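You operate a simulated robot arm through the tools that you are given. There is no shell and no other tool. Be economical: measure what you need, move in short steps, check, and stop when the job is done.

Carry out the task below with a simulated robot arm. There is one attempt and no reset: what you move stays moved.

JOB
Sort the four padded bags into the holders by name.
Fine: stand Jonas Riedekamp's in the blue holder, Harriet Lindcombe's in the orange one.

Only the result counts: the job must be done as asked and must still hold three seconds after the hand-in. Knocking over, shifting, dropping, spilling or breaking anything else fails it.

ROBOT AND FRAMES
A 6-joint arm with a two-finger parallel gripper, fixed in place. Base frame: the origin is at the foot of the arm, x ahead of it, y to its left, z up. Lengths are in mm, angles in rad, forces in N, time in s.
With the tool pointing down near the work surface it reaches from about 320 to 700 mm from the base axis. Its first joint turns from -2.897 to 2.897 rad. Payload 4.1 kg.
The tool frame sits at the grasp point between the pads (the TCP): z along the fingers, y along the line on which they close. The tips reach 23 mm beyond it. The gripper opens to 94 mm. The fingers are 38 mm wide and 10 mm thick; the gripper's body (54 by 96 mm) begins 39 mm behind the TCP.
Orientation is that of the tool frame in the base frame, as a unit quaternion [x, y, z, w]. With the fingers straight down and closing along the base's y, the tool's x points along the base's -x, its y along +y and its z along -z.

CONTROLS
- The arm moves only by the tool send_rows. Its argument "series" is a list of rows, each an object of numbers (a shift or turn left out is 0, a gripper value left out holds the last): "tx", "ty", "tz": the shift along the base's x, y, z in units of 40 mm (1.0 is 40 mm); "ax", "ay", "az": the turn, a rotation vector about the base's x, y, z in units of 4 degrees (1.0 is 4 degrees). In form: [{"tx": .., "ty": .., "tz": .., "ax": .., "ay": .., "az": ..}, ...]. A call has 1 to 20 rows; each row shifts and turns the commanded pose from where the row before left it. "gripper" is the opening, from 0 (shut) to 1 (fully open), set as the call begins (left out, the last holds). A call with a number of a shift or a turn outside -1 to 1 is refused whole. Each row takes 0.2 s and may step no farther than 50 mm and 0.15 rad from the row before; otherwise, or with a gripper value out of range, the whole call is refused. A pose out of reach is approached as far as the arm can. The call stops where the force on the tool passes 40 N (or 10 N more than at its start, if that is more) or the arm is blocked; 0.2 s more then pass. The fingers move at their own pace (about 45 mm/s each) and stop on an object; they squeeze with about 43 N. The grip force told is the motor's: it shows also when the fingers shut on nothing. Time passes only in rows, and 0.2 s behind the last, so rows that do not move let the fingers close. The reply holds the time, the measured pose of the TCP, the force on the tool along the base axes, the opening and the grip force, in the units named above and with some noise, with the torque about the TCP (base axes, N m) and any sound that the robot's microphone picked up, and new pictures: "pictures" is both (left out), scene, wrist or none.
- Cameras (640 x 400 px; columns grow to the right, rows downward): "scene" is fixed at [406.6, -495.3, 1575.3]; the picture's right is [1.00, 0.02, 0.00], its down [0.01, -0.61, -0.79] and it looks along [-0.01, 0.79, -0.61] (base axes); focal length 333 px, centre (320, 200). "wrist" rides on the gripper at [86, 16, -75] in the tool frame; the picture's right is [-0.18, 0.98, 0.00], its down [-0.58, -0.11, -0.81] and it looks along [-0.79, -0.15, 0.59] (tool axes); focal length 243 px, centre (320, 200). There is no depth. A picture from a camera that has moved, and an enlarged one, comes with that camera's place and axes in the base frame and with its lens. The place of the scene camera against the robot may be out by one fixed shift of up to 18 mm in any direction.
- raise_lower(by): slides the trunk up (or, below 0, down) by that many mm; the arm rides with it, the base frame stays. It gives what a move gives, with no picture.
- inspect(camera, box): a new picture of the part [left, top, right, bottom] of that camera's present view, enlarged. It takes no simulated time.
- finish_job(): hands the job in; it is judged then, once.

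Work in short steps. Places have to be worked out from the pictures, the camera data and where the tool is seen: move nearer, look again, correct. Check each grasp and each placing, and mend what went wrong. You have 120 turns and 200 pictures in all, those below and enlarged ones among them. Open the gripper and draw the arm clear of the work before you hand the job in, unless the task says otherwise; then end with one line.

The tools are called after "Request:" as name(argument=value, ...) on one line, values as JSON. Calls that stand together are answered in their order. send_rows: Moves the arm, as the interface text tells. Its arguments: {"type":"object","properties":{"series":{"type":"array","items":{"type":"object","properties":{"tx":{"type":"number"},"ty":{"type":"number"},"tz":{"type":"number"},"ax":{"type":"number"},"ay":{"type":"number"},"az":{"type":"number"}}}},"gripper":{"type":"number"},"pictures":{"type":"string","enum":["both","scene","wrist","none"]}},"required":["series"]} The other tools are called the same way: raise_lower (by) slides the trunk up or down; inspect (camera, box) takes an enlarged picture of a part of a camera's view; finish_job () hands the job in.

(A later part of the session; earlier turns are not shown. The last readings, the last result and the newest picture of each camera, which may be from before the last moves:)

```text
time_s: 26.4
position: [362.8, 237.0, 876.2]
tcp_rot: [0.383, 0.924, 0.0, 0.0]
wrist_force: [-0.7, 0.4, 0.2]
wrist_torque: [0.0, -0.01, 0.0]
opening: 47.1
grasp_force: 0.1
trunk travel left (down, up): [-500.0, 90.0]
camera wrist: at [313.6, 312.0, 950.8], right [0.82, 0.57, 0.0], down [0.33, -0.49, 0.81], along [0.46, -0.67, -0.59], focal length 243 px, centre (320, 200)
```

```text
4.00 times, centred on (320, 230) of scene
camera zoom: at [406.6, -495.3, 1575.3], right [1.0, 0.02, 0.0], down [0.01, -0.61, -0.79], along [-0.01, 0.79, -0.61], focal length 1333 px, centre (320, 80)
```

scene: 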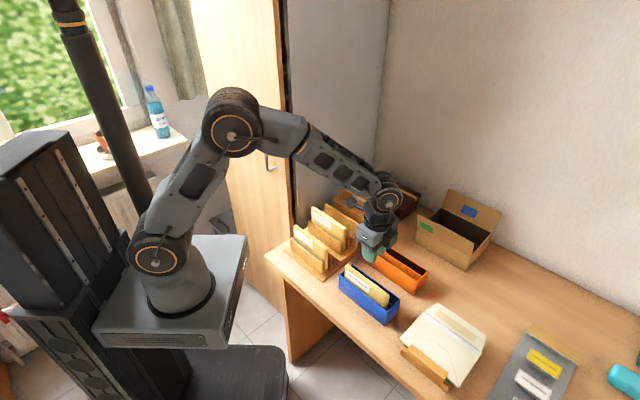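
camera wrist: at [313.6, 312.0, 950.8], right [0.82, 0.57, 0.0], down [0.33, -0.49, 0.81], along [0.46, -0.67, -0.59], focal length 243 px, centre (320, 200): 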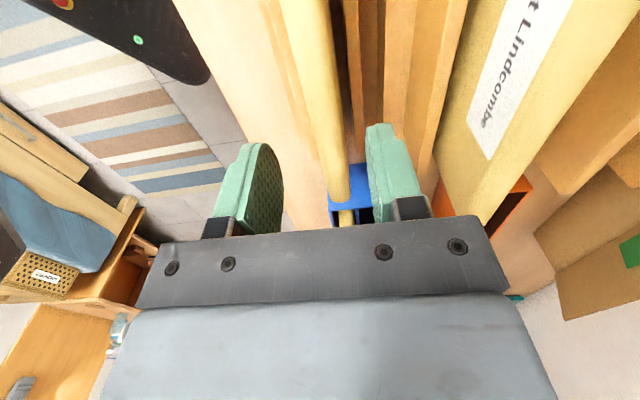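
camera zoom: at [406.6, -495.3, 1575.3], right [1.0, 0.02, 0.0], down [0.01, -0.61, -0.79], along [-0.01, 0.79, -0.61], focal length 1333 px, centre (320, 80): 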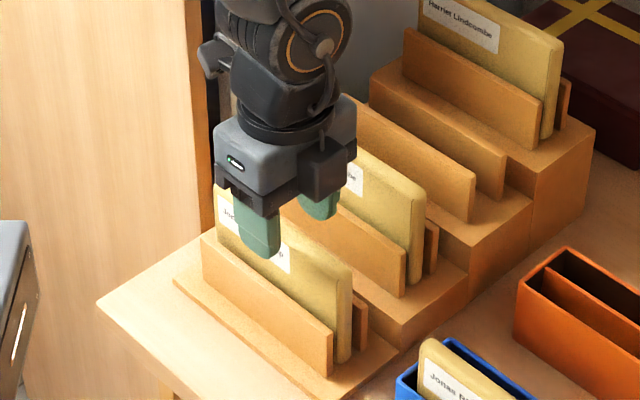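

The bag sits about 3 mm toward +n within the opening. I'll nudge, descend to 836 and close.

Request:
send_rows(series=[{"tx": 0.05, "ty": 0.05, "tz": -0.3}, {"tz": -0.35}, {"tz": -0.35}], pictures="none")

Request:
send_rows(series=[{}, {}, {}, {}], gripper=0)

Request:
send_rows(series=[{"tz": 0.25}, {"tz": 0.5}, {"tz": 0.5}, {"tz": 0.5}, {"tz": 0.5}, {"tz": 0.5}, {"tz": 0.5}, {}])

Request:
inspect(camera="scene", box=[240, 150, 360, 250])

```text
time_s: 27.2
position: [365.9, 239.7, 835.9]
tcp_rot: [0.383, 0.924, 0.001, 0.0]
wrist_force: [0.2, 0.5, 0.2]
wrist_torque: [0.02, -0.03, -0.01]
opening: 47.1
grasp_force: 0.1
trunk travel left (down, up): [-500.0, 90.0]
```

```text
time_s: 28.2
position: [366.1, 241.2, 836.0]
tcp_rot: [0.383, 0.924, 0.0, -0.001]
wrist_force: [-0.9, 0.7, 0.5]
wrist_torque: [0.0, 0.0, 0.03]
opening: 15.2
grasp_force: 43.1
trunk travel left (down, up): [-500.0, 90.0]
camera wrist: at [316.0, 314.4, 910.9], right [0.82, 0.57, 0.0], down [0.33, -0.49, 0.81], along [0.46, -0.67, -0.59], focal length 243 px, centre (320, 200)
```

scene: 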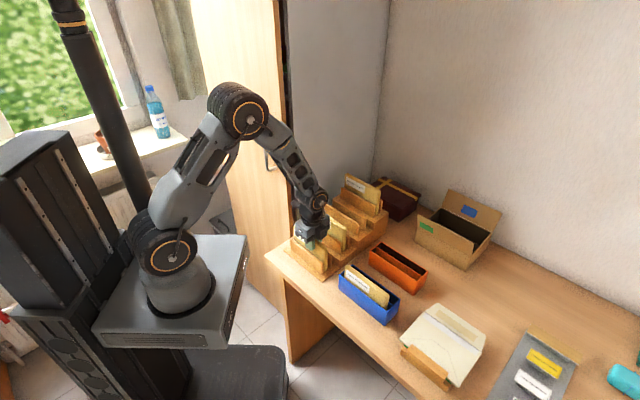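
wrist: 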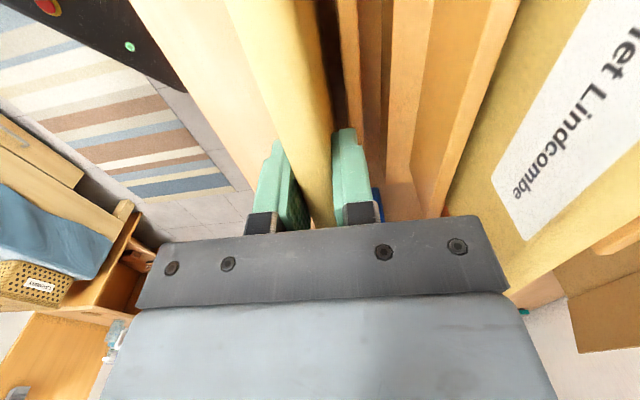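

```text
time_s: 30.0
position: [365.8, 240.5, 965.6]
tcp_rot: [0.383, 0.924, 0.0, -0.001]
wrist_force: [0.4, -0.3, -1.0]
wrist_torque: [-0.01, 0.01, -0.03]
opening: 15.4
grasp_force: 43.0
trunk travel left (down, up): [-500.0, 90.0]
camera wrist: at [316.1, 314.2, 1040.5], right [0.82, 0.57, 0.0], down [0.33, -0.49, 0.81], along [0.46, -0.67, -0.59], focal length 243 px, centre (320, 200)
```

scene: 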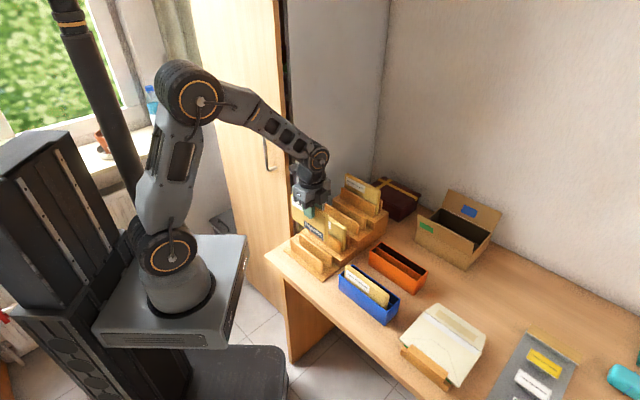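
wrist: 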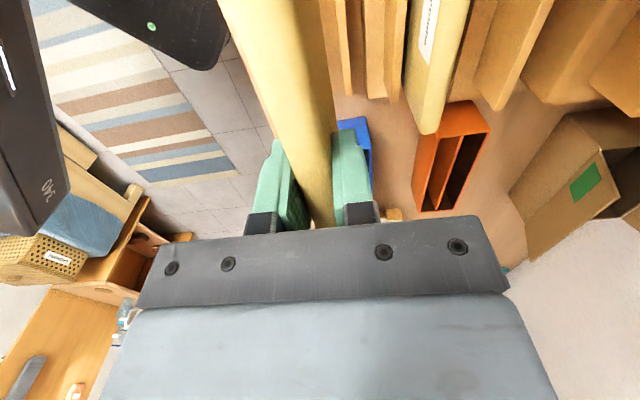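

```text
4.00 times, centred on (300, 200) of scene
camera zoom: at [406.6, -495.3, 1575.3], right [1.0, 0.02, 0.0], down [0.01, -0.61, -0.79], along [-0.01, 0.79, -0.61], focal length 1333 px, centre (400, 200)
```

zoom: 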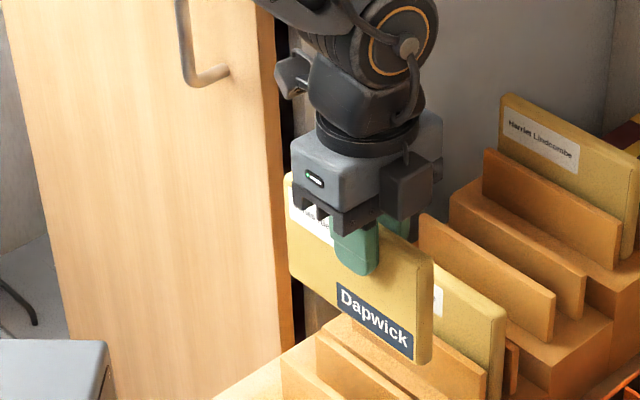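

The second Jonas bag is lifted cleanly. I'll carry it to above blue's far slot (n≈458.5) and check.

Request:
send_rows(series=[{"tx": 0.4, "ty": -0.3, "tz": 0.4}, {"tx": 0.75, "ty": -0.57}, {"tx": 0.75, "ty": -0.58}, {"tx": 0.75, "ty": -0.58}, {"tx": 0.75, "ty": -0.58}, {"tx": 0.75, "ty": -0.57}, {"tx": 0.375, "ty": -0.295}, {}, {"tz": -0.5}, {"tz": -0.5}, {}])

Request:
inspect(camera="scene", box=[310, 225, 430, 325])

Request:
inspect(camera="wrist", box=[240, 0, 400, 100])

```text
time_s: 32.4
position: [547.1, 99.9, 940.3]
tcp_rot: [0.384, 0.924, 0.001, 0.0]
wrist_force: [0.2, 0.3, -0.2]
wrist_torque: [-0.04, 0.0, 0.03]
opening: 15.4
grasp_force: 43.0
trunk travel left (down, up): [-500.0, 90.0]
camera wrist: at [497.4, 175.2, 1016.7], right [0.82, 0.57, 0.0], down [0.33, -0.49, 0.81], along [0.46, -0.67, -0.59], focal length 243 px, centre (320, 200)
```

scene: 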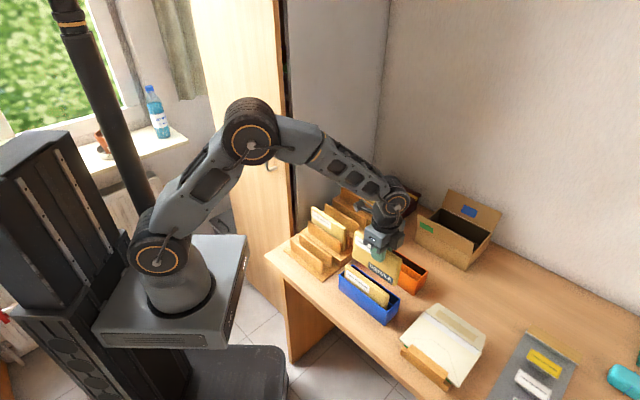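
wrist: 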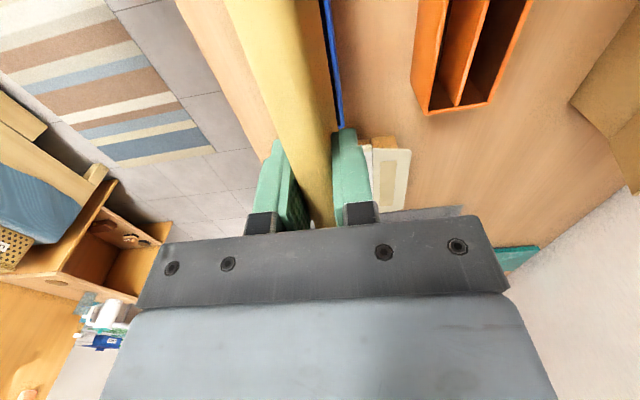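

```text
4.00 times, centred on (370, 275) of scene
camera zoom: at [406.6, -495.3, 1575.3], right [1.0, 0.02, 0.0], down [0.01, -0.61, -0.79], along [-0.01, 0.79, -0.61], focal length 1333 px, centre (120, -100)
```

zoom: 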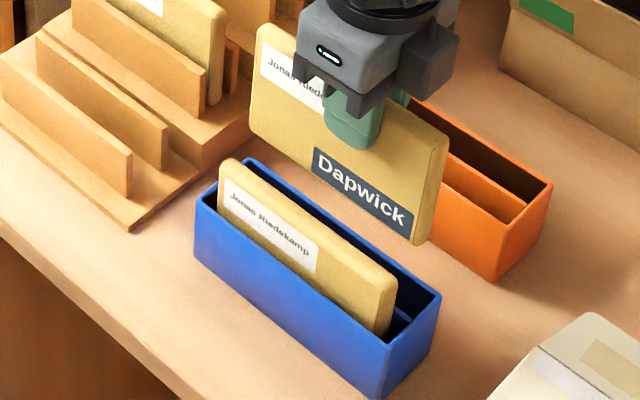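

```text
4.00 times, centred on (320, 50) of wrist
camera zoom: at [497.4, 175.2, 1016.7], right [0.82, 0.57, 0.0], down [0.33, -0.49, 0.81], along [0.46, -0.67, -0.59], focal length 970 px, centre (320, 800)
```

zoom: 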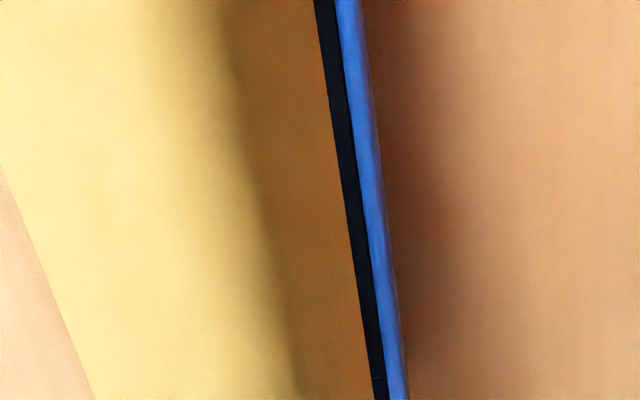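

Clearances look right: the rim's inner edge is at 467 against a bag face at 465, and the inner finger is about 4 mm clear of the first bag. I'll lower to about 860 and check.

Request:
send_rows(series=[{"tz": -0.5}, {"tz": -0.5}, {"tz": -0.3}, {"tz": -0.3}, {"tz": -0.25}, {}])

Request:
inspect(camera="scene", box=[310, 225, 430, 325])

Request:
inspect(camera="wrist", box=[200, 0, 440, 150])

```text
time_s: 33.8
position: [546.7, 100.1, 867.6]
tcp_rot: [0.382, 0.924, 0.0, 0.0]
wrist_force: [0.4, -0.2, -0.4]
wrist_torque: [-0.03, 0.0, 0.0]
opening: 15.5
grasp_force: 43.1
trunk travel left (down, up): [-500.0, 90.0]
camera wrist: at [497.4, 175.0, 942.3], right [0.82, 0.57, 0.0], down [0.33, -0.49, 0.81], along [0.46, -0.67, -0.59], focal length 243 px, centre (320, 200)
```

scene: 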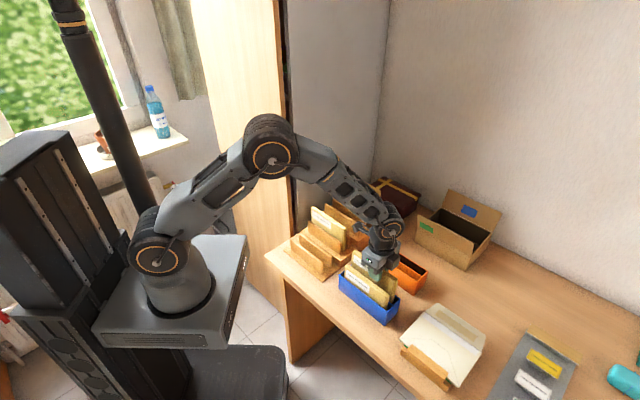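
wrist: 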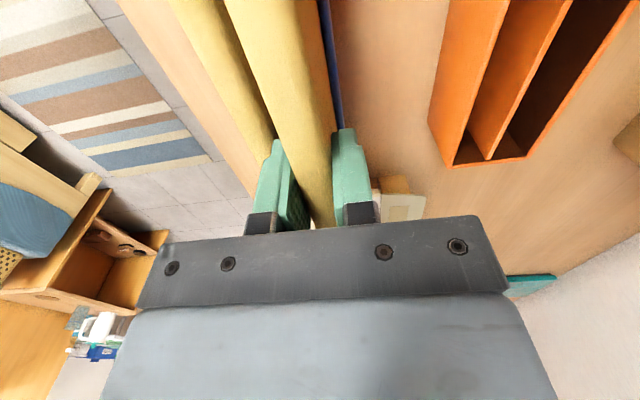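

```text
4.00 times, centred on (370, 275) of scene
camera zoom: at [406.6, -495.3, 1575.3], right [1.0, 0.02, 0.0], down [0.01, -0.61, -0.79], along [-0.01, 0.79, -0.61], focal length 1333 px, centre (120, -100)
```

zoom: 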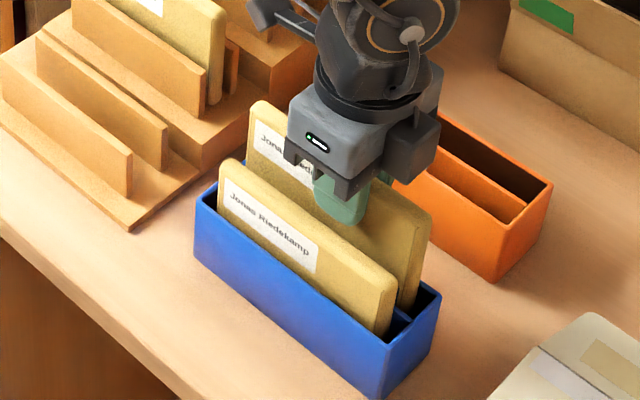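

```text
2.67 times, centred on (320, 75) of wrist
camera zoom: at [497.4, 175.0, 942.3], right [0.82, 0.57, 0.0], down [0.33, -0.49, 0.81], along [0.46, -0.67, -0.59], focal length 647 px, centre (320, 533)
```

zoom: 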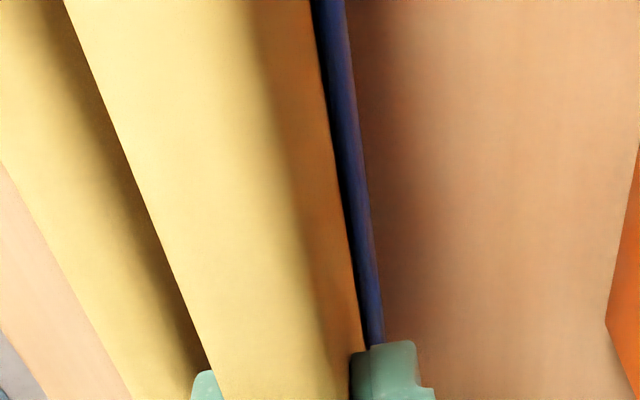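

It's in the far slot, clear on both sides. I'll lower until it touches.

Request:
send_rows(series=[{"tz": -0.2}, {"tz": -0.2}, {"tz": -0.1}, {}], pictures="none")

Request:
send_rows(series=[{"tz": -0.07}, {"tz": -0.05}, {}], pictures="none")

Request:
send_rows(series=[{"tz": -0.05}, {}], pictures="none")

```text
time_s: 34.8
position: [546.7, 100.6, 847.6]
tcp_rot: [0.383, 0.924, 0.0, 0.0]
wrist_force: [0.3, -0.3, -0.3]
wrist_torque: [0.0, -0.02, -0.02]
opening: 15.3
grasp_force: 43.4
trunk travel left (down, up): [-500.0, 90.0]
```

```text
time_s: 35.6
position: [545.6, 100.2, 842.9]
tcp_rot: [0.383, 0.924, 0.0, 0.0]
wrist_force: [0.3, 0.3, -0.2]
wrist_torque: [0.0, -0.01, -0.01]
opening: 15.7
grasp_force: 43.0
trunk travel left (down, up): [-500.0, 90.0]
```

```text
time_s: 36.2
position: [547.6, 101.4, 840.6]
tcp_rot: [0.383, 0.924, 0.0, 0.001]
wrist_force: [0.8, -0.3, -0.1]
wrist_torque: [-0.01, 0.01, 0.02]
opening: 15.1
grasp_force: 43.2
trunk travel left (down, up): [-500.0, 90.0]
```

No contact yet at 840.6; I'll take a few 1.5–2 mm steps.

Request:
send_rows(series=[{"tz": -0.05}, {}], pictures="none")

Request:
send_rows(series=[{"tz": -0.04}, {}], pictures="none")

```text
time_s: 36.8
position: [547.6, 101.1, 839.8]
tcp_rot: [0.382, 0.924, 0.0, 0.0]
wrist_force: [0.0, 0.6, -0.6]
wrist_torque: [-0.03, -0.05, 0.01]
opening: 15.5
grasp_force: 43.2
trunk travel left (down, up): [-500.0, 90.0]
```

```text
time_s: 37.4
position: [547.3, 101.9, 836.6]
tcp_rot: [0.382, 0.924, 0.0, 0.0]
wrist_force: [0.5, 0.1, -0.1]
wrist_torque: [0.0, -0.02, 0.01]
opening: 15.4
grasp_force: 42.7
trunk travel left (down, up): [-500.0, 90.0]
```

The fingertips are about 4 mm above the rim; one more 1.6 mm step, then I'll judge.

Request:
send_rows(series=[{"tz": -0.04}, {}], pictures="none")

Request:
inspect(camera="scene", box=[320, 235, 420, 305])

```text
time_s: 38.0
position: [547.4, 101.8, 835.7]
tcp_rot: [0.383, 0.924, 0.0, 0.0]
wrist_force: [0.3, -0.3, -1.1]
wrist_torque: [-0.02, -0.02, -0.06]
opening: 15.4
grasp_force: 43.1
trunk travel left (down, up): [-500.0, 90.0]
```

```text
5.71 times, centred on (370, 270) of scene
camera zoom: at [406.6, -495.3, 1575.3], right [1.0, 0.02, 0.0], down [0.01, -0.61, -0.79], along [-0.01, 0.79, -0.61], focal length 1904 px, centre (34, -200)
```

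zoom: 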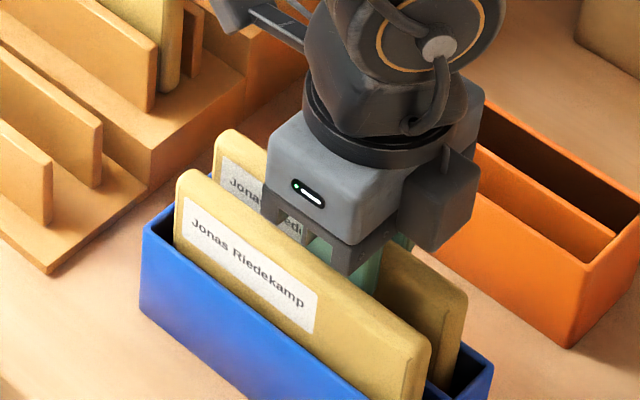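

The two tops look level, so the bag is within a couple of mm of the floor. One last 1.2 mm step, then a small opening (22 mm) so the inner finger doesn't push the first bag.

Request:
send_rows(series=[{"tz": -0.03}, {}], pictures="none")

Request:
send_rows(series=[{}, {}, {}], gripper=0.23)

Request:
inspect(camera="wrist", box=[200, 50, 440, 200])

```text
time_s: 38.6
position: [546.7, 101.6, 833.8]
tcp_rot: [0.382, 0.924, 0.0, 0.0]
wrist_force: [-0.5, 0.0, -0.8]
wrist_torque: [0.0, 0.02, 0.01]
opening: 15.5
grasp_force: 43.8
trunk travel left (down, up): [-500.0, 90.0]
```

```text
time_s: 39.4
position: [546.8, 101.7, 835.0]
tcp_rot: [0.383, 0.924, 0.001, 0.0]
wrist_force: [0.0, 0.0, 0.0]
wrist_torque: [-0.03, 0.01, -0.03]
opening: 21.8
grasp_force: 0.0
trunk travel left (down, up): [-500.0, 90.0]
camera wrist: at [496.8, 175.7, 909.3], right [0.82, 0.57, 0.0], down [0.33, -0.49, 0.81], along [0.46, -0.67, -0.59], focal length 243 px, centre (320, 200)
```

scene: 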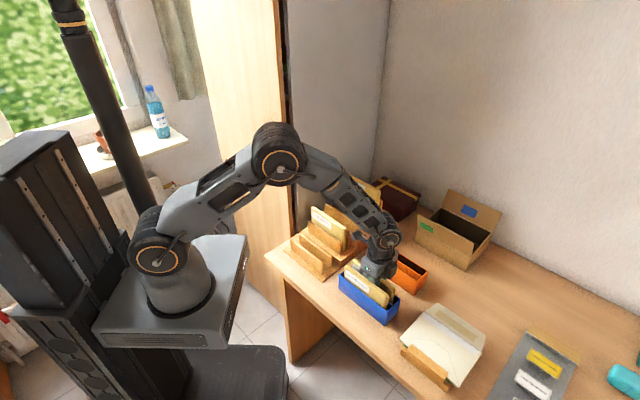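
wrist: 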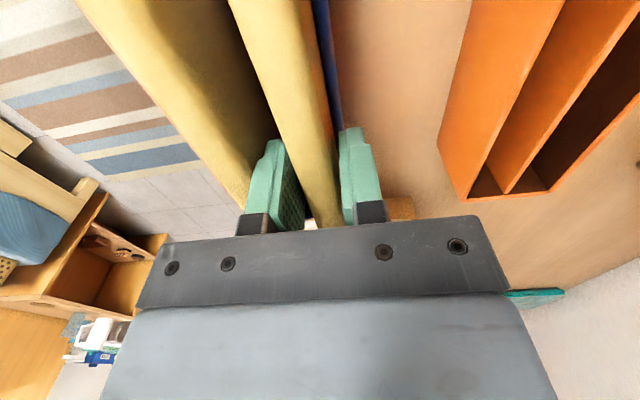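

```text
2.67 times, centred on (320, 125) of wrist
camera zoom: at [496.8, 175.7, 909.3], right [0.82, 0.57, 0.0], down [0.33, -0.49, 0.81], along [0.46, -0.67, -0.59], focal length 647 px, centre (320, 400)
```

zoom: 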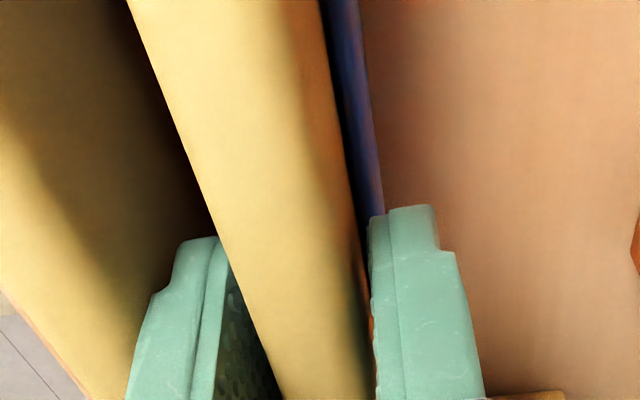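

Both fingers are off the bag. I'll rise straight up, then check.

Request:
send_rows(series=[{"tz": 0.3}, {"tz": 0.5}, {"tz": 0.8}, {"tz": 0.8}, {"tz": 0.8}, {}])

Request:
inspect(camera="scene", box=[300, 220, 440, 320])

Request:
inspect(camera="wrist", box=[270, 0, 590, 150])

```text
time_s: 40.8
position: [545.0, 101.3, 962.1]
tcp_rot: [0.382, 0.924, 0.0, 0.0]
wrist_force: [-0.3, -0.2, 0.5]
wrist_torque: [0.0, 0.02, 0.01]
opening: 21.4
grasp_force: 0.0
trunk travel left (down, up): [-500.0, 90.0]
camera wrist: at [495.4, 175.6, 1036.8], right [0.82, 0.57, 0.0], down [0.33, -0.49, 0.81], along [0.46, -0.67, -0.59], focal length 243 px, centre (320, 200)
```

scene: 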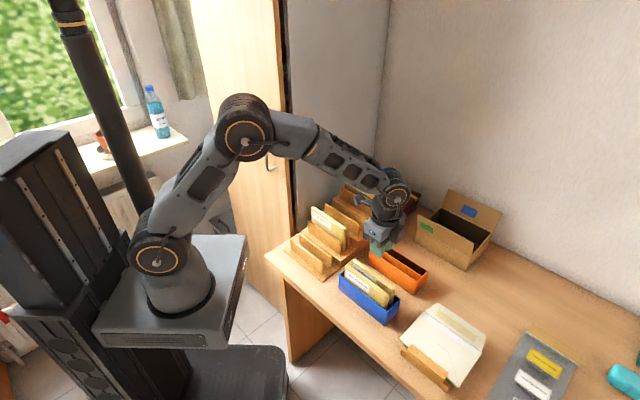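
wrist: 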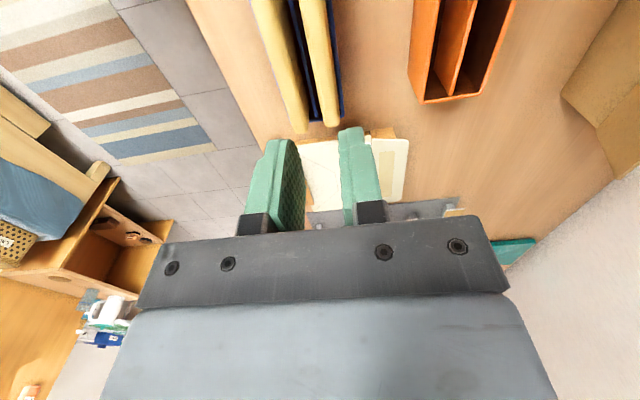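

```text
4.00 times, centred on (370, 270) of scene
camera zoom: at [406.6, -495.3, 1575.3], right [1.0, 0.02, 0.0], down [0.01, -0.61, -0.79], along [-0.01, 0.79, -0.61], focal length 1333 px, centre (120, -80)
```

zoom: 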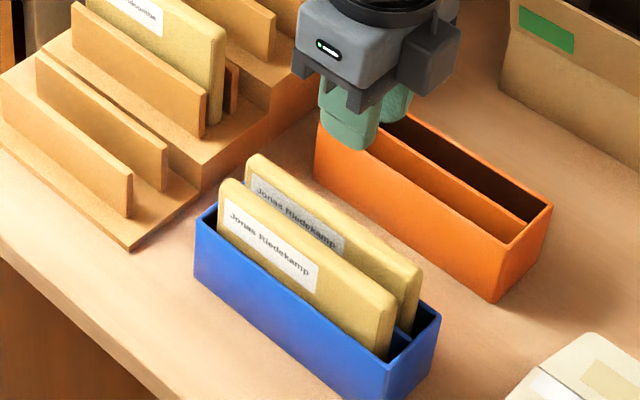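

```text
2.00 times, centred on (430, 75) of wrist
camera zoom: at [495.4, 175.6, 1036.8], right [0.82, 0.57, 0.0], down [0.33, -0.49, 0.81], along [0.46, -0.67, -0.59], focal length 485 px, centre (100, 450)
```

zoom: 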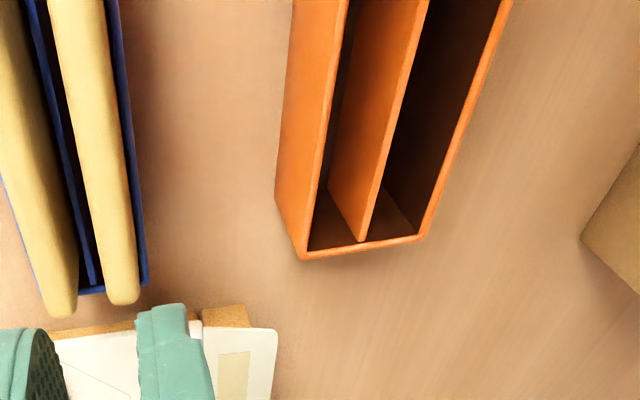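

Both Jonas bags stand in blue. The orange holder spans n 550–608 with its divider near 579, and Harriet's bag 2 should be at n≈508 with its top at 877; I'll hover above that.

Request:
send_rows(series=[{"tx": -0.3, "ty": 0.45}, {"tx": -0.5, "ty": 0.8}, {"tx": -0.55, "ty": 0.85}, {"tx": -0.55, "ty": 0.85}, {"tx": -0.55, "ty": 0.85}, {"tx": -0.45, "ty": 0.7}, {"tx": -0.2, "ty": 0.4}, {"tz": -0.5}, {"tz": -0.4}, {}], gripper=0.5, pictures="wrist")

Request:
inspect(camera="wrist", box=[160, 0, 480, 200])

```text
time_s: 43.0
position: [422.9, 298.9, 927.6]
tcp_rot: [0.383, 0.924, 0.0, 0.0]
wrist_force: [0.3, -0.1, 0.7]
wrist_torque: [0.02, 0.01, -0.04]
opening: 46.9
grasp_force: 0.0
trunk travel left (down, up): [-500.0, 90.0]
camera wrist: at [373.3, 373.3, 1002.3], right [0.82, 0.57, 0.0], down [0.33, -0.49, 0.81], along [0.46, -0.67, -0.59], focal length 243 px, centre (320, 200)
```

wrist: 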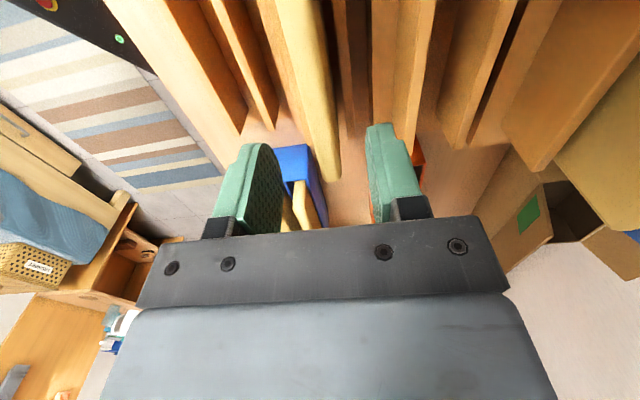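

```text
2.00 times, centred on (320, 100) of wrist
camera zoom: at [373.3, 373.3, 1002.3], right [0.82, 0.57, 0.0], down [0.33, -0.49, 0.81], along [0.46, -0.67, -0.59], focal length 485 px, centre (320, 400)
```

zoom: 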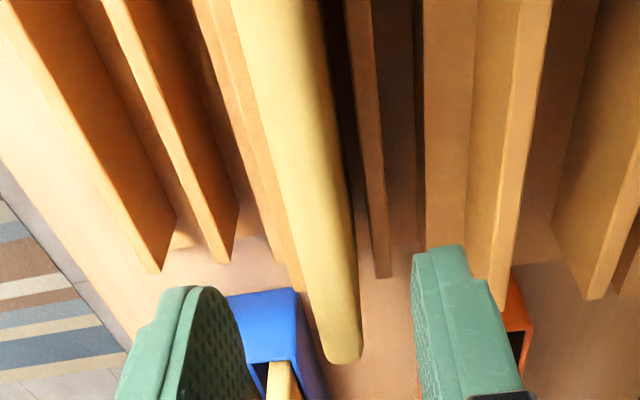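

Bag 2 is centred under the gripper (n≈509, top z≈875). I'll descend to 865, close and lift.

Request:
send_rows(series=[{"tz": -0.45}, {"tz": -0.45}, {"tz": -0.35}, {"tz": -0.3}], pictures="none")

Request:
send_rows(series=[{}, {}, {}, {}], gripper=0, pictures="wrist")

Request:
send_rows(series=[{"tz": 0.25}, {"tz": 0.5}, {"tz": 0.5}, {"tz": 0.5}, {"tz": 0.5}, {"tz": 0.5}, {"tz": 0.5}, {}])

Request:
inspect(camera="scene", box=[260, 130, 420, 230])

```text
time_s: 44.0
position: [422.9, 297.9, 866.7]
tcp_rot: [0.383, 0.924, 0.0, 0.0]
wrist_force: [-0.4, 0.0, -0.4]
wrist_torque: [-0.03, 0.02, 0.0]
opening: 47.1
grasp_force: 0.1
trunk travel left (down, up): [-500.0, 90.0]
```

```text
time_s: 45.0
position: [422.5, 298.2, 865.5]
tcp_rot: [0.383, 0.924, -0.001, 0.0]
wrist_force: [1.0, -0.2, 0.6]
wrist_torque: [0.0, 0.0, -0.03]
opening: 15.6
grasp_force: 42.4
trunk travel left (down, up): [-500.0, 90.0]
camera wrist: at [372.9, 371.8, 940.0], right [0.82, 0.57, 0.0], down [0.33, -0.49, 0.81], along [0.46, -0.67, -0.59], focal length 243 px, centre (320, 200)
```

wrist: 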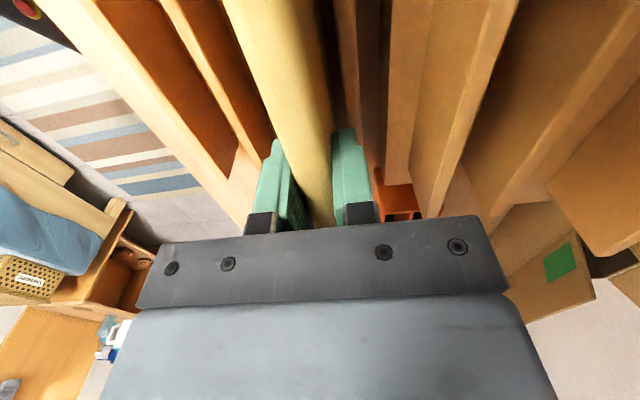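

```text
time_s: 46.8
position: [421.4, 299.4, 994.3]
tcp_rot: [0.383, 0.924, 0.0, 0.0]
wrist_force: [-0.5, 0.1, -1.6]
wrist_torque: [-0.01, -0.03, 0.01]
opening: 15.3
grasp_force: 43.6
trunk travel left (down, up): [-500.0, 90.0]
camera wrist: at [372.2, 373.1, 1068.3], right [0.82, 0.57, 0.0], down [0.33, -0.49, 0.81], along [0.46, -0.67, -0.59], focal length 243 px, centre (320, 200)
```

scene: 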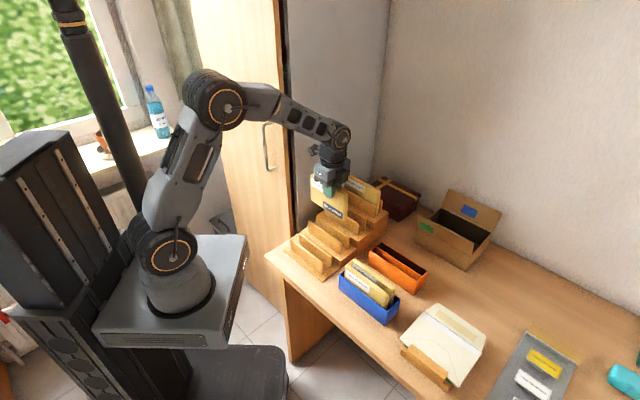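
wrist: 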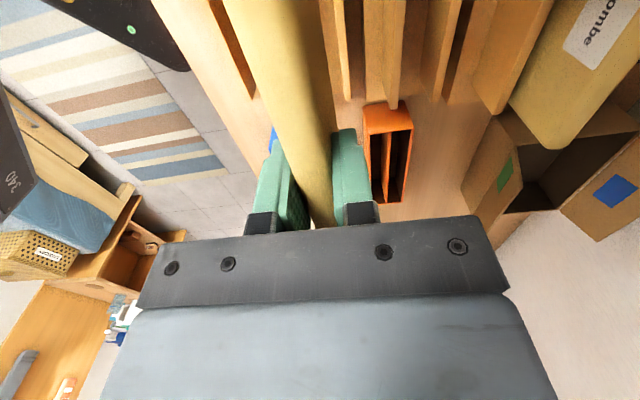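

```text
4.00 times, centred on (340, 180) of scene
camera zoom: at [406.6, -495.3, 1575.3], right [1.0, 0.02, 0.0], down [0.01, -0.61, -0.79], along [-0.01, 0.79, -0.61], focal length 1333 px, centre (240, 280)
```

zoom: 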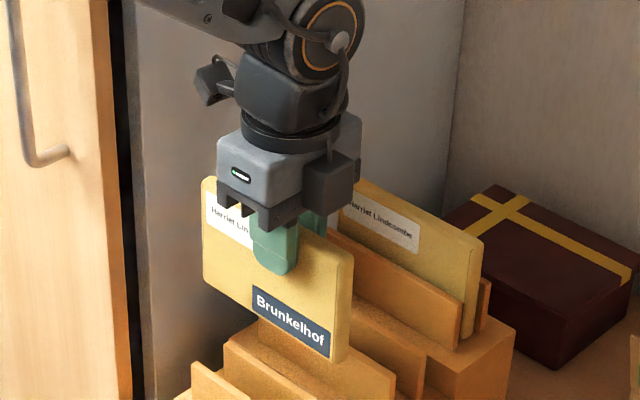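

Bag 2 is held; its hidden tag reads "Brunkelhof". I'll carry it to above orange's near slot (n≈563, e≈315).

Request:
send_rows(series=[{"tx": 0.4, "ty": -0.25}, {"tx": 0.8, "ty": -0.5}, {"tx": 0.8, "ty": -0.5}, {"tx": 0.8, "ty": -0.5}, {"tx": 0.8, "ty": -0.5}, {"tx": 0.8, "ty": -0.5}, {"tx": 0.575, "ty": -0.34}, {}, {"tz": -0.6}, {"tz": -0.7}, {}])

Request:
inspect(camera="scene", box=[340, 200, 460, 300])

Request:
inspect(camera="wrist", box=[240, 0, 400, 100])

```text
time_s: 49.2
position: [620.7, 175.6, 941.4]
tcp_rot: [0.383, 0.924, 0.0, 0.0]
wrist_force: [0.7, 0.3, -0.9]
wrist_torque: [-0.01, 0.01, 0.03]
opening: 15.2
grasp_force: 42.9
trunk travel left (down, up): [-500.0, 90.0]
camera wrist: at [570.8, 248.1, 1017.1], right [0.82, 0.57, 0.0], down [0.33, -0.49, 0.81], along [0.46, -0.67, -0.59], focal length 243 px, centre (320, 200)
```

scene: 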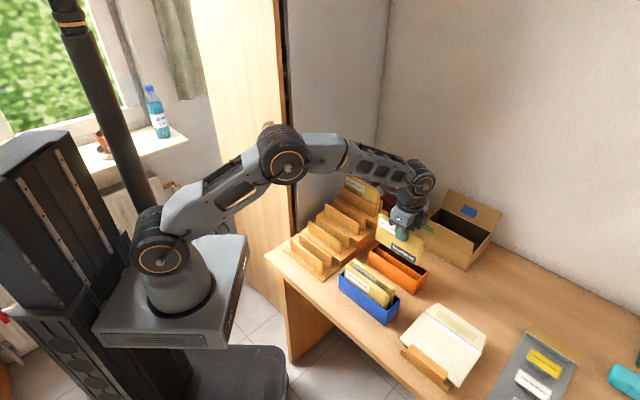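
wrist: 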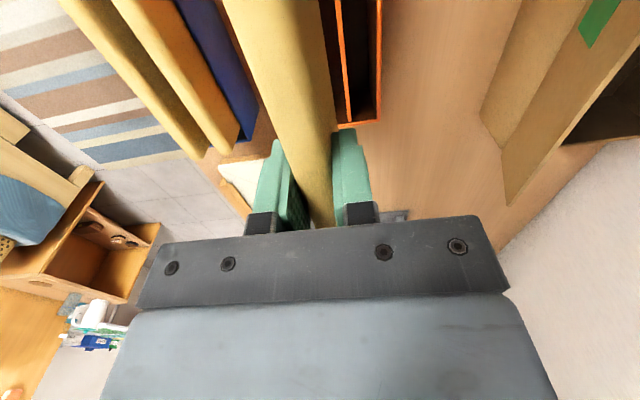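

```text
4.00 times, centred on (400, 250) of scene
camera zoom: at [406.6, -495.3, 1575.3], right [1.0, 0.02, 0.0], down [0.01, -0.61, -0.79], along [-0.01, 0.79, -0.61], focal length 1333 px, centre (0, 0)
```

zoom: 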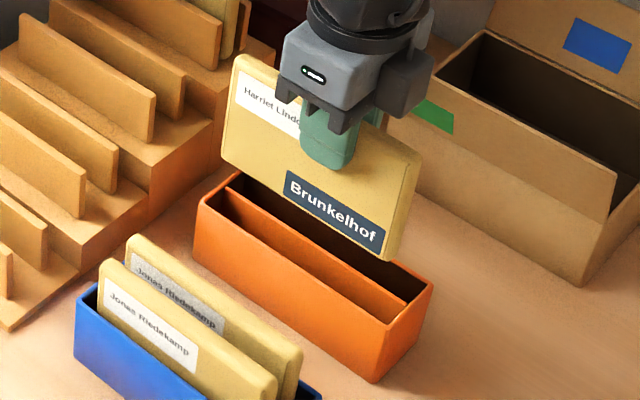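

```text
4.00 times, centred on (320, 50) of wrist
camera zoom: at [570.8, 248.1, 1017.1], right [0.82, 0.57, 0.0], down [0.33, -0.49, 0.81], along [0.46, -0.67, -0.59], focal length 970 px, centre (320, 800)
```

zoom: 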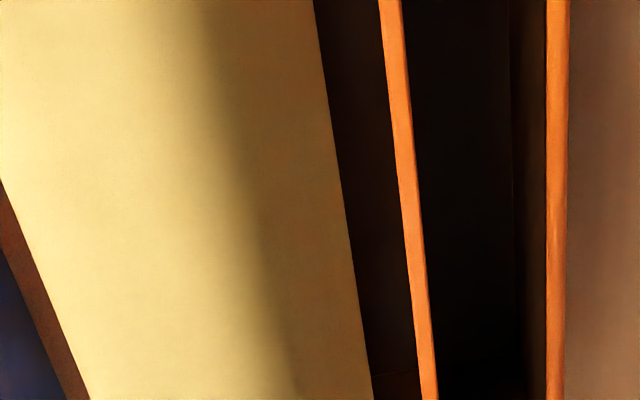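

Measured from here: divider 579.5–582.5, rim inner edge 607.5, so the near slot is about 556.5–579.5. I'll shift +3 mm to n≈566, then lower to about 860 and look.

Request:
send_rows(series=[{"tx": 0.053, "ty": 0.053}, {}, {"tz": -0.5}, {"tz": -0.4}, {}])

Request:
inspect(camera="scene", box=[340, 200, 460, 300])

Request:
inspect(camera="wrist", box=[240, 0, 400, 100])

```text
time_s: 50.4
position: [622.5, 175.4, 904.0]
tcp_rot: [0.382, 0.924, 0.0, 0.0]
wrist_force: [-0.1, 0.1, -0.2]
wrist_torque: [-0.01, -0.02, 0.0]
opening: 15.5
grasp_force: 43.6
trunk travel left (down, up): [-500.0, 90.0]
camera wrist: at [573.1, 249.3, 980.6], right [0.82, 0.57, 0.0], down [0.33, -0.49, 0.81], along [0.46, -0.67, -0.59], focal length 243 px, centre (320, 200)
```

scene: 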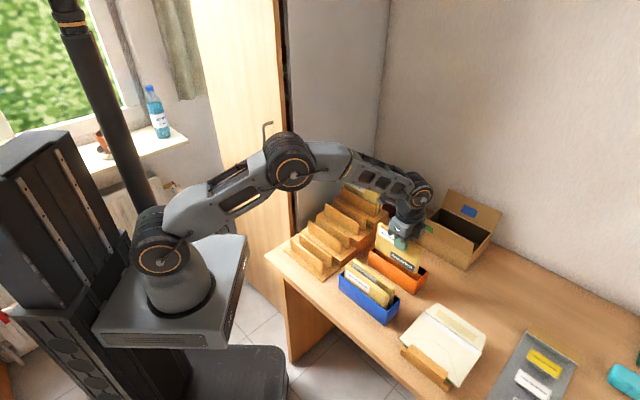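
wrist: 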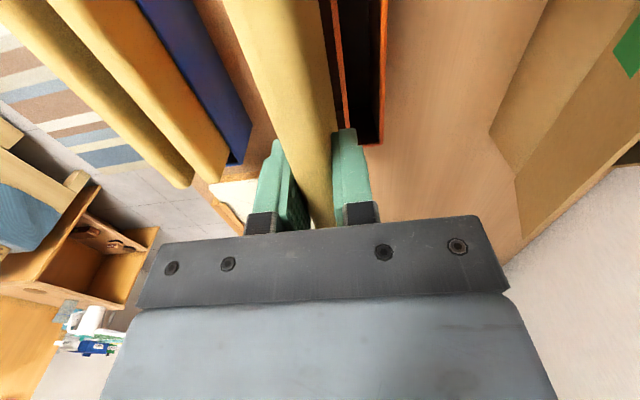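

```text
4.00 times, centred on (400, 250) of scene
camera zoom: at [406.6, -495.3, 1575.3], right [1.0, 0.02, 0.0], down [0.01, -0.61, -0.79], along [-0.01, 0.79, -0.61], focal length 1333 px, centre (0, 0)
```

zoom: 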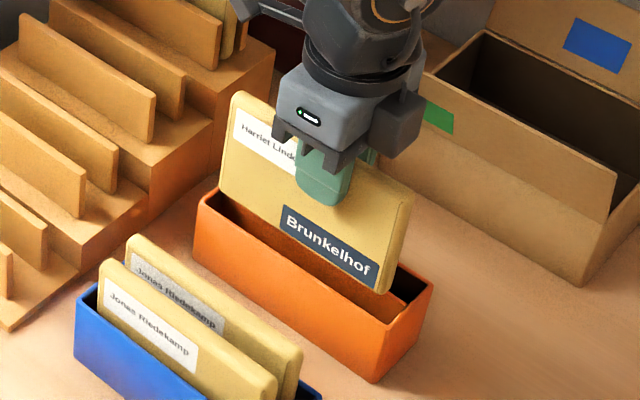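

```text
4.00 times, centred on (320, 50) of wrist
camera zoom: at [573.1, 249.3, 980.6], right [0.82, 0.57, 0.0], down [0.33, -0.49, 0.81], along [0.46, -0.67, -0.59], focal length 970 px, centre (320, 800)
```

zoom: 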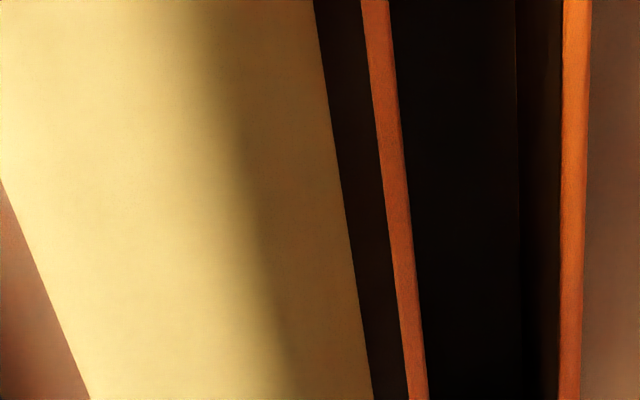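

The bag face is about 6 mm from the divider and probably only 1 mm from the outer wall. I'll shift another 2 mm toward the divider and lower slowly.

Request:
send_rows(series=[{"tx": 0.035, "ty": 0.035}, {}, {"tz": -0.2}, {"tz": -0.2}, {"tz": -0.2}, {}])

Request:
inspect(camera="scene", box=[340, 200, 460, 300])

Request:
inspect(camera="wrist", box=[200, 0, 440, 150])

```text
time_s: 51.8
position: [626.4, 177.3, 883.1]
tcp_rot: [0.383, 0.924, 0.0, 0.0]
wrist_force: [-0.3, -0.8, -0.7]
wrist_torque: [-0.05, 0.01, -0.04]
opening: 15.3
grasp_force: 42.8
trunk travel left (down, up): [-500.0, 90.0]
camera wrist: at [575.1, 251.3, 957.8], right [0.82, 0.57, 0.0], down [0.33, -0.49, 0.81], along [0.46, -0.67, -0.59], focal length 243 px, centre (320, 200)
```

scene: 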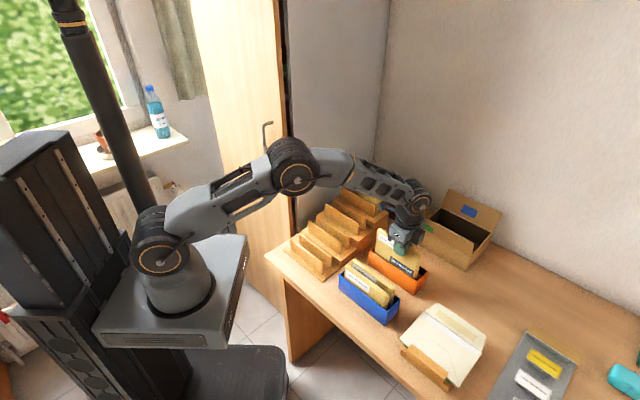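
wrist: 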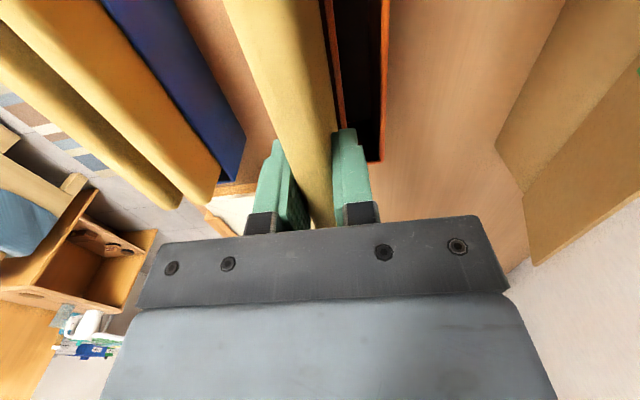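

```text
4.00 times, centred on (400, 250) of scene
camera zoom: at [406.6, -495.3, 1575.3], right [1.0, 0.02, 0.0], down [0.01, -0.61, -0.79], along [-0.01, 0.79, -0.61], focal length 1333 px, centre (0, 0)
```

zoom: 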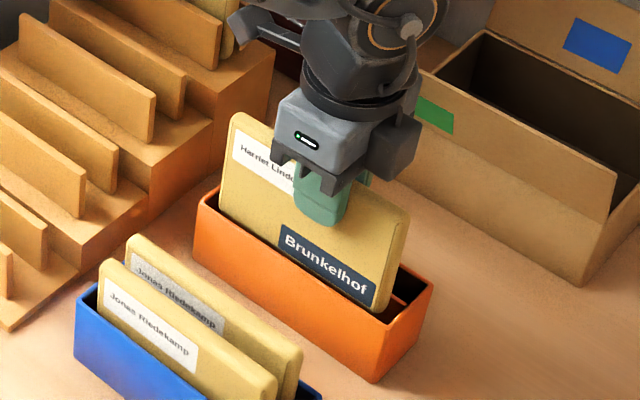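

```text
2.67 times, centred on (320, 75) of wrist
camera zoom: at [575.1, 251.3, 957.8], right [0.82, 0.57, 0.0], down [0.33, -0.49, 0.81], along [0.46, -0.67, -0.59], focal length 647 px, centre (320, 533)
```

zoom: 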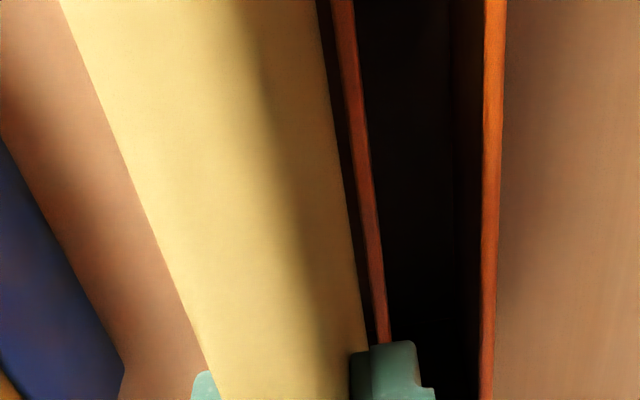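

The bag is inside the near slot without contact. I'll lower the rest of the way.

Request:
send_rows(series=[{"tz": -0.3}, {"tz": -0.3}, {"tz": -0.25}, {}], pictures="none")

Request:
send_rows(series=[{"tz": -0.12}, {"tz": -0.08}, {}], pictures="none")

Request:
send_rows(series=[{"tz": -0.05}, {}], pictures="none")

```text
time_s: 52.8
position: [624.8, 177.2, 847.8]
tcp_rot: [0.383, 0.924, 0.0, 0.001]
wrist_force: [0.4, 0.0, -0.9]
wrist_torque: [0.02, -0.04, 0.01]
opening: 15.2
grasp_force: 42.8
trunk travel left (down, up): [-500.0, 90.0]
```

```text
time_s: 53.6
position: [624.6, 176.8, 839.8]
tcp_rot: [0.382, 0.924, 0.0, 0.0]
wrist_force: [0.6, -0.6, -0.2]
wrist_torque: [0.0, 0.02, 0.01]
opening: 15.5
grasp_force: 42.9
trunk travel left (down, up): [-500.0, 90.0]
```

```text
time_s: 54.2
position: [625.8, 176.8, 838.4]
tcp_rot: [0.383, 0.924, 0.001, 0.0]
wrist_force: [-0.4, -0.3, 0.2]
wrist_torque: [-0.01, 0.0, 0.02]
opening: 15.3
grasp_force: 43.3
trunk travel left (down, up): [-500.0, 90.0]
```

Still free at 838; two more small steps.

Request:
send_rows(series=[{"tz": -0.05}, {}], pictures="none")

Request:
send_rows(series=[{"tz": -0.05}, {}], pictures="none")

```text
time_s: 54.8
position: [625.0, 176.2, 836.5]
tcp_rot: [0.383, 0.924, 0.0, 0.0]
wrist_force: [0.4, -0.3, -0.5]
wrist_torque: [0.0, -0.01, 0.02]
opening: 15.5
grasp_force: 43.3
trunk travel left (down, up): [-500.0, 90.0]
```

```text
time_s: 55.4
position: [625.0, 177.6, 834.4]
tcp_rot: [0.383, 0.924, 0.0, 0.0]
wrist_force: [0.3, 0.1, -0.9]
wrist_torque: [-0.02, 0.02, 0.01]
opening: 15.3
grasp_force: 43.1
trunk travel left (down, up): [-500.0, 90.0]
```

The tips are about 2 mm above the rim and the bag bottom is within 1–3 mm of the floor, so I'll release gently and rise.

Request:
send_rows(series=[{}, {}, {}], gripper=0.26, pictures="wrist")

Request:
send_rows(series=[{"tz": 0.3}, {"tz": 0.5}, {"tz": 0.8}, {"tz": 0.8}, {"tz": 0.8}, {"tz": 0.5}, {}])

Request:
inspect(camera="scene", box=[340, 200, 460, 300])

Request:
inspect(camera="wrist", box=[240, 0, 400, 100])

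```text
time_s: 56.2
position: [625.7, 176.6, 835.1]
tcp_rot: [0.383, 0.924, 0.0, -0.001]
wrist_force: [-0.9, -0.4, -0.1]
wrist_torque: [-0.03, 0.0, 0.0]
opening: 24.1
grasp_force: 0.0
trunk travel left (down, up): [-500.0, 90.0]
camera wrist: at [575.0, 251.9, 909.6], right [0.82, 0.57, 0.0], down [0.33, -0.49, 0.81], along [0.46, -0.67, -0.59], focal length 243 px, centre (320, 200)
```

wrist: 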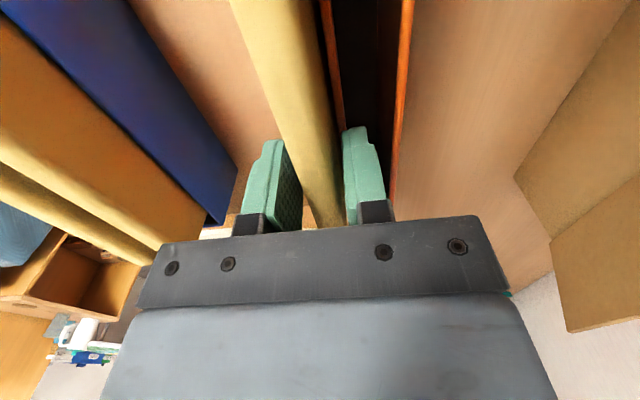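

```text
time_s: 57.8
position: [625.6, 178.6, 983.4]
tcp_rot: [0.382, 0.924, 0.0, 0.0]
wrist_force: [-0.2, 0.6, -0.7]
wrist_torque: [0.02, 0.0, -0.02]
opening: 24.4
grasp_force: 0.1
trunk travel left (down, up): [-500.0, 90.0]
camera wrist: at [575.4, 252.1, 1059.0], right [0.82, 0.57, 0.0], down [0.33, -0.49, 0.81], along [0.46, -0.67, -0.59], focal length 243 px, centre (320, 200)
```

scene: 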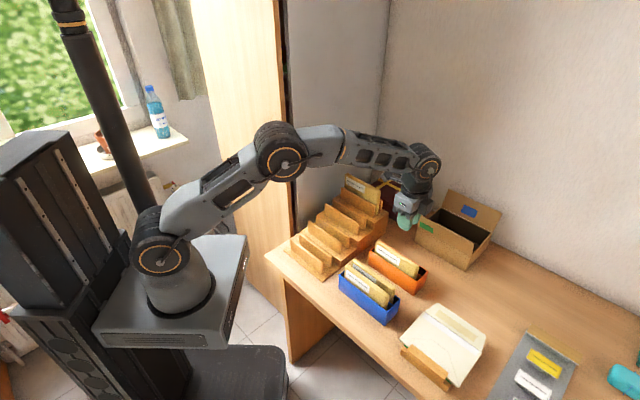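
wrist: 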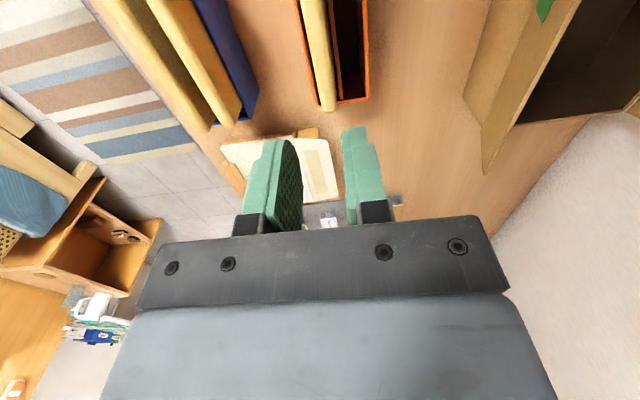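

```text
4.00 times, centred on (400, 250) of scene
camera zoom: at [406.6, -495.3, 1575.3], right [1.0, 0.02, 0.0], down [0.01, -0.61, -0.79], along [-0.01, 0.79, -0.61], focal length 1333 px, centre (0, 0)
```

zoom: 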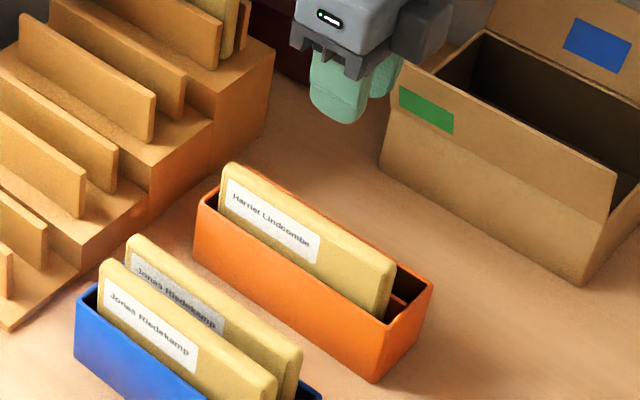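

```text
4.00 times, centred on (320, 50) of wrist
camera zoom: at [575.4, 252.1, 1059.0], right [0.82, 0.57, 0.0], down [0.33, -0.49, 0.81], along [0.46, -0.67, -0.59], focal length 970 px, centre (320, 800)
```

zoom: 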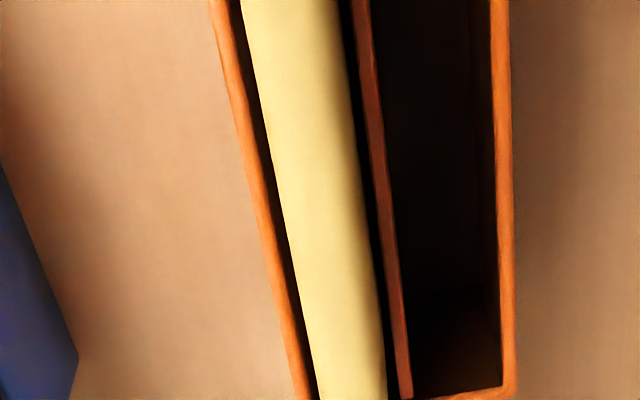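

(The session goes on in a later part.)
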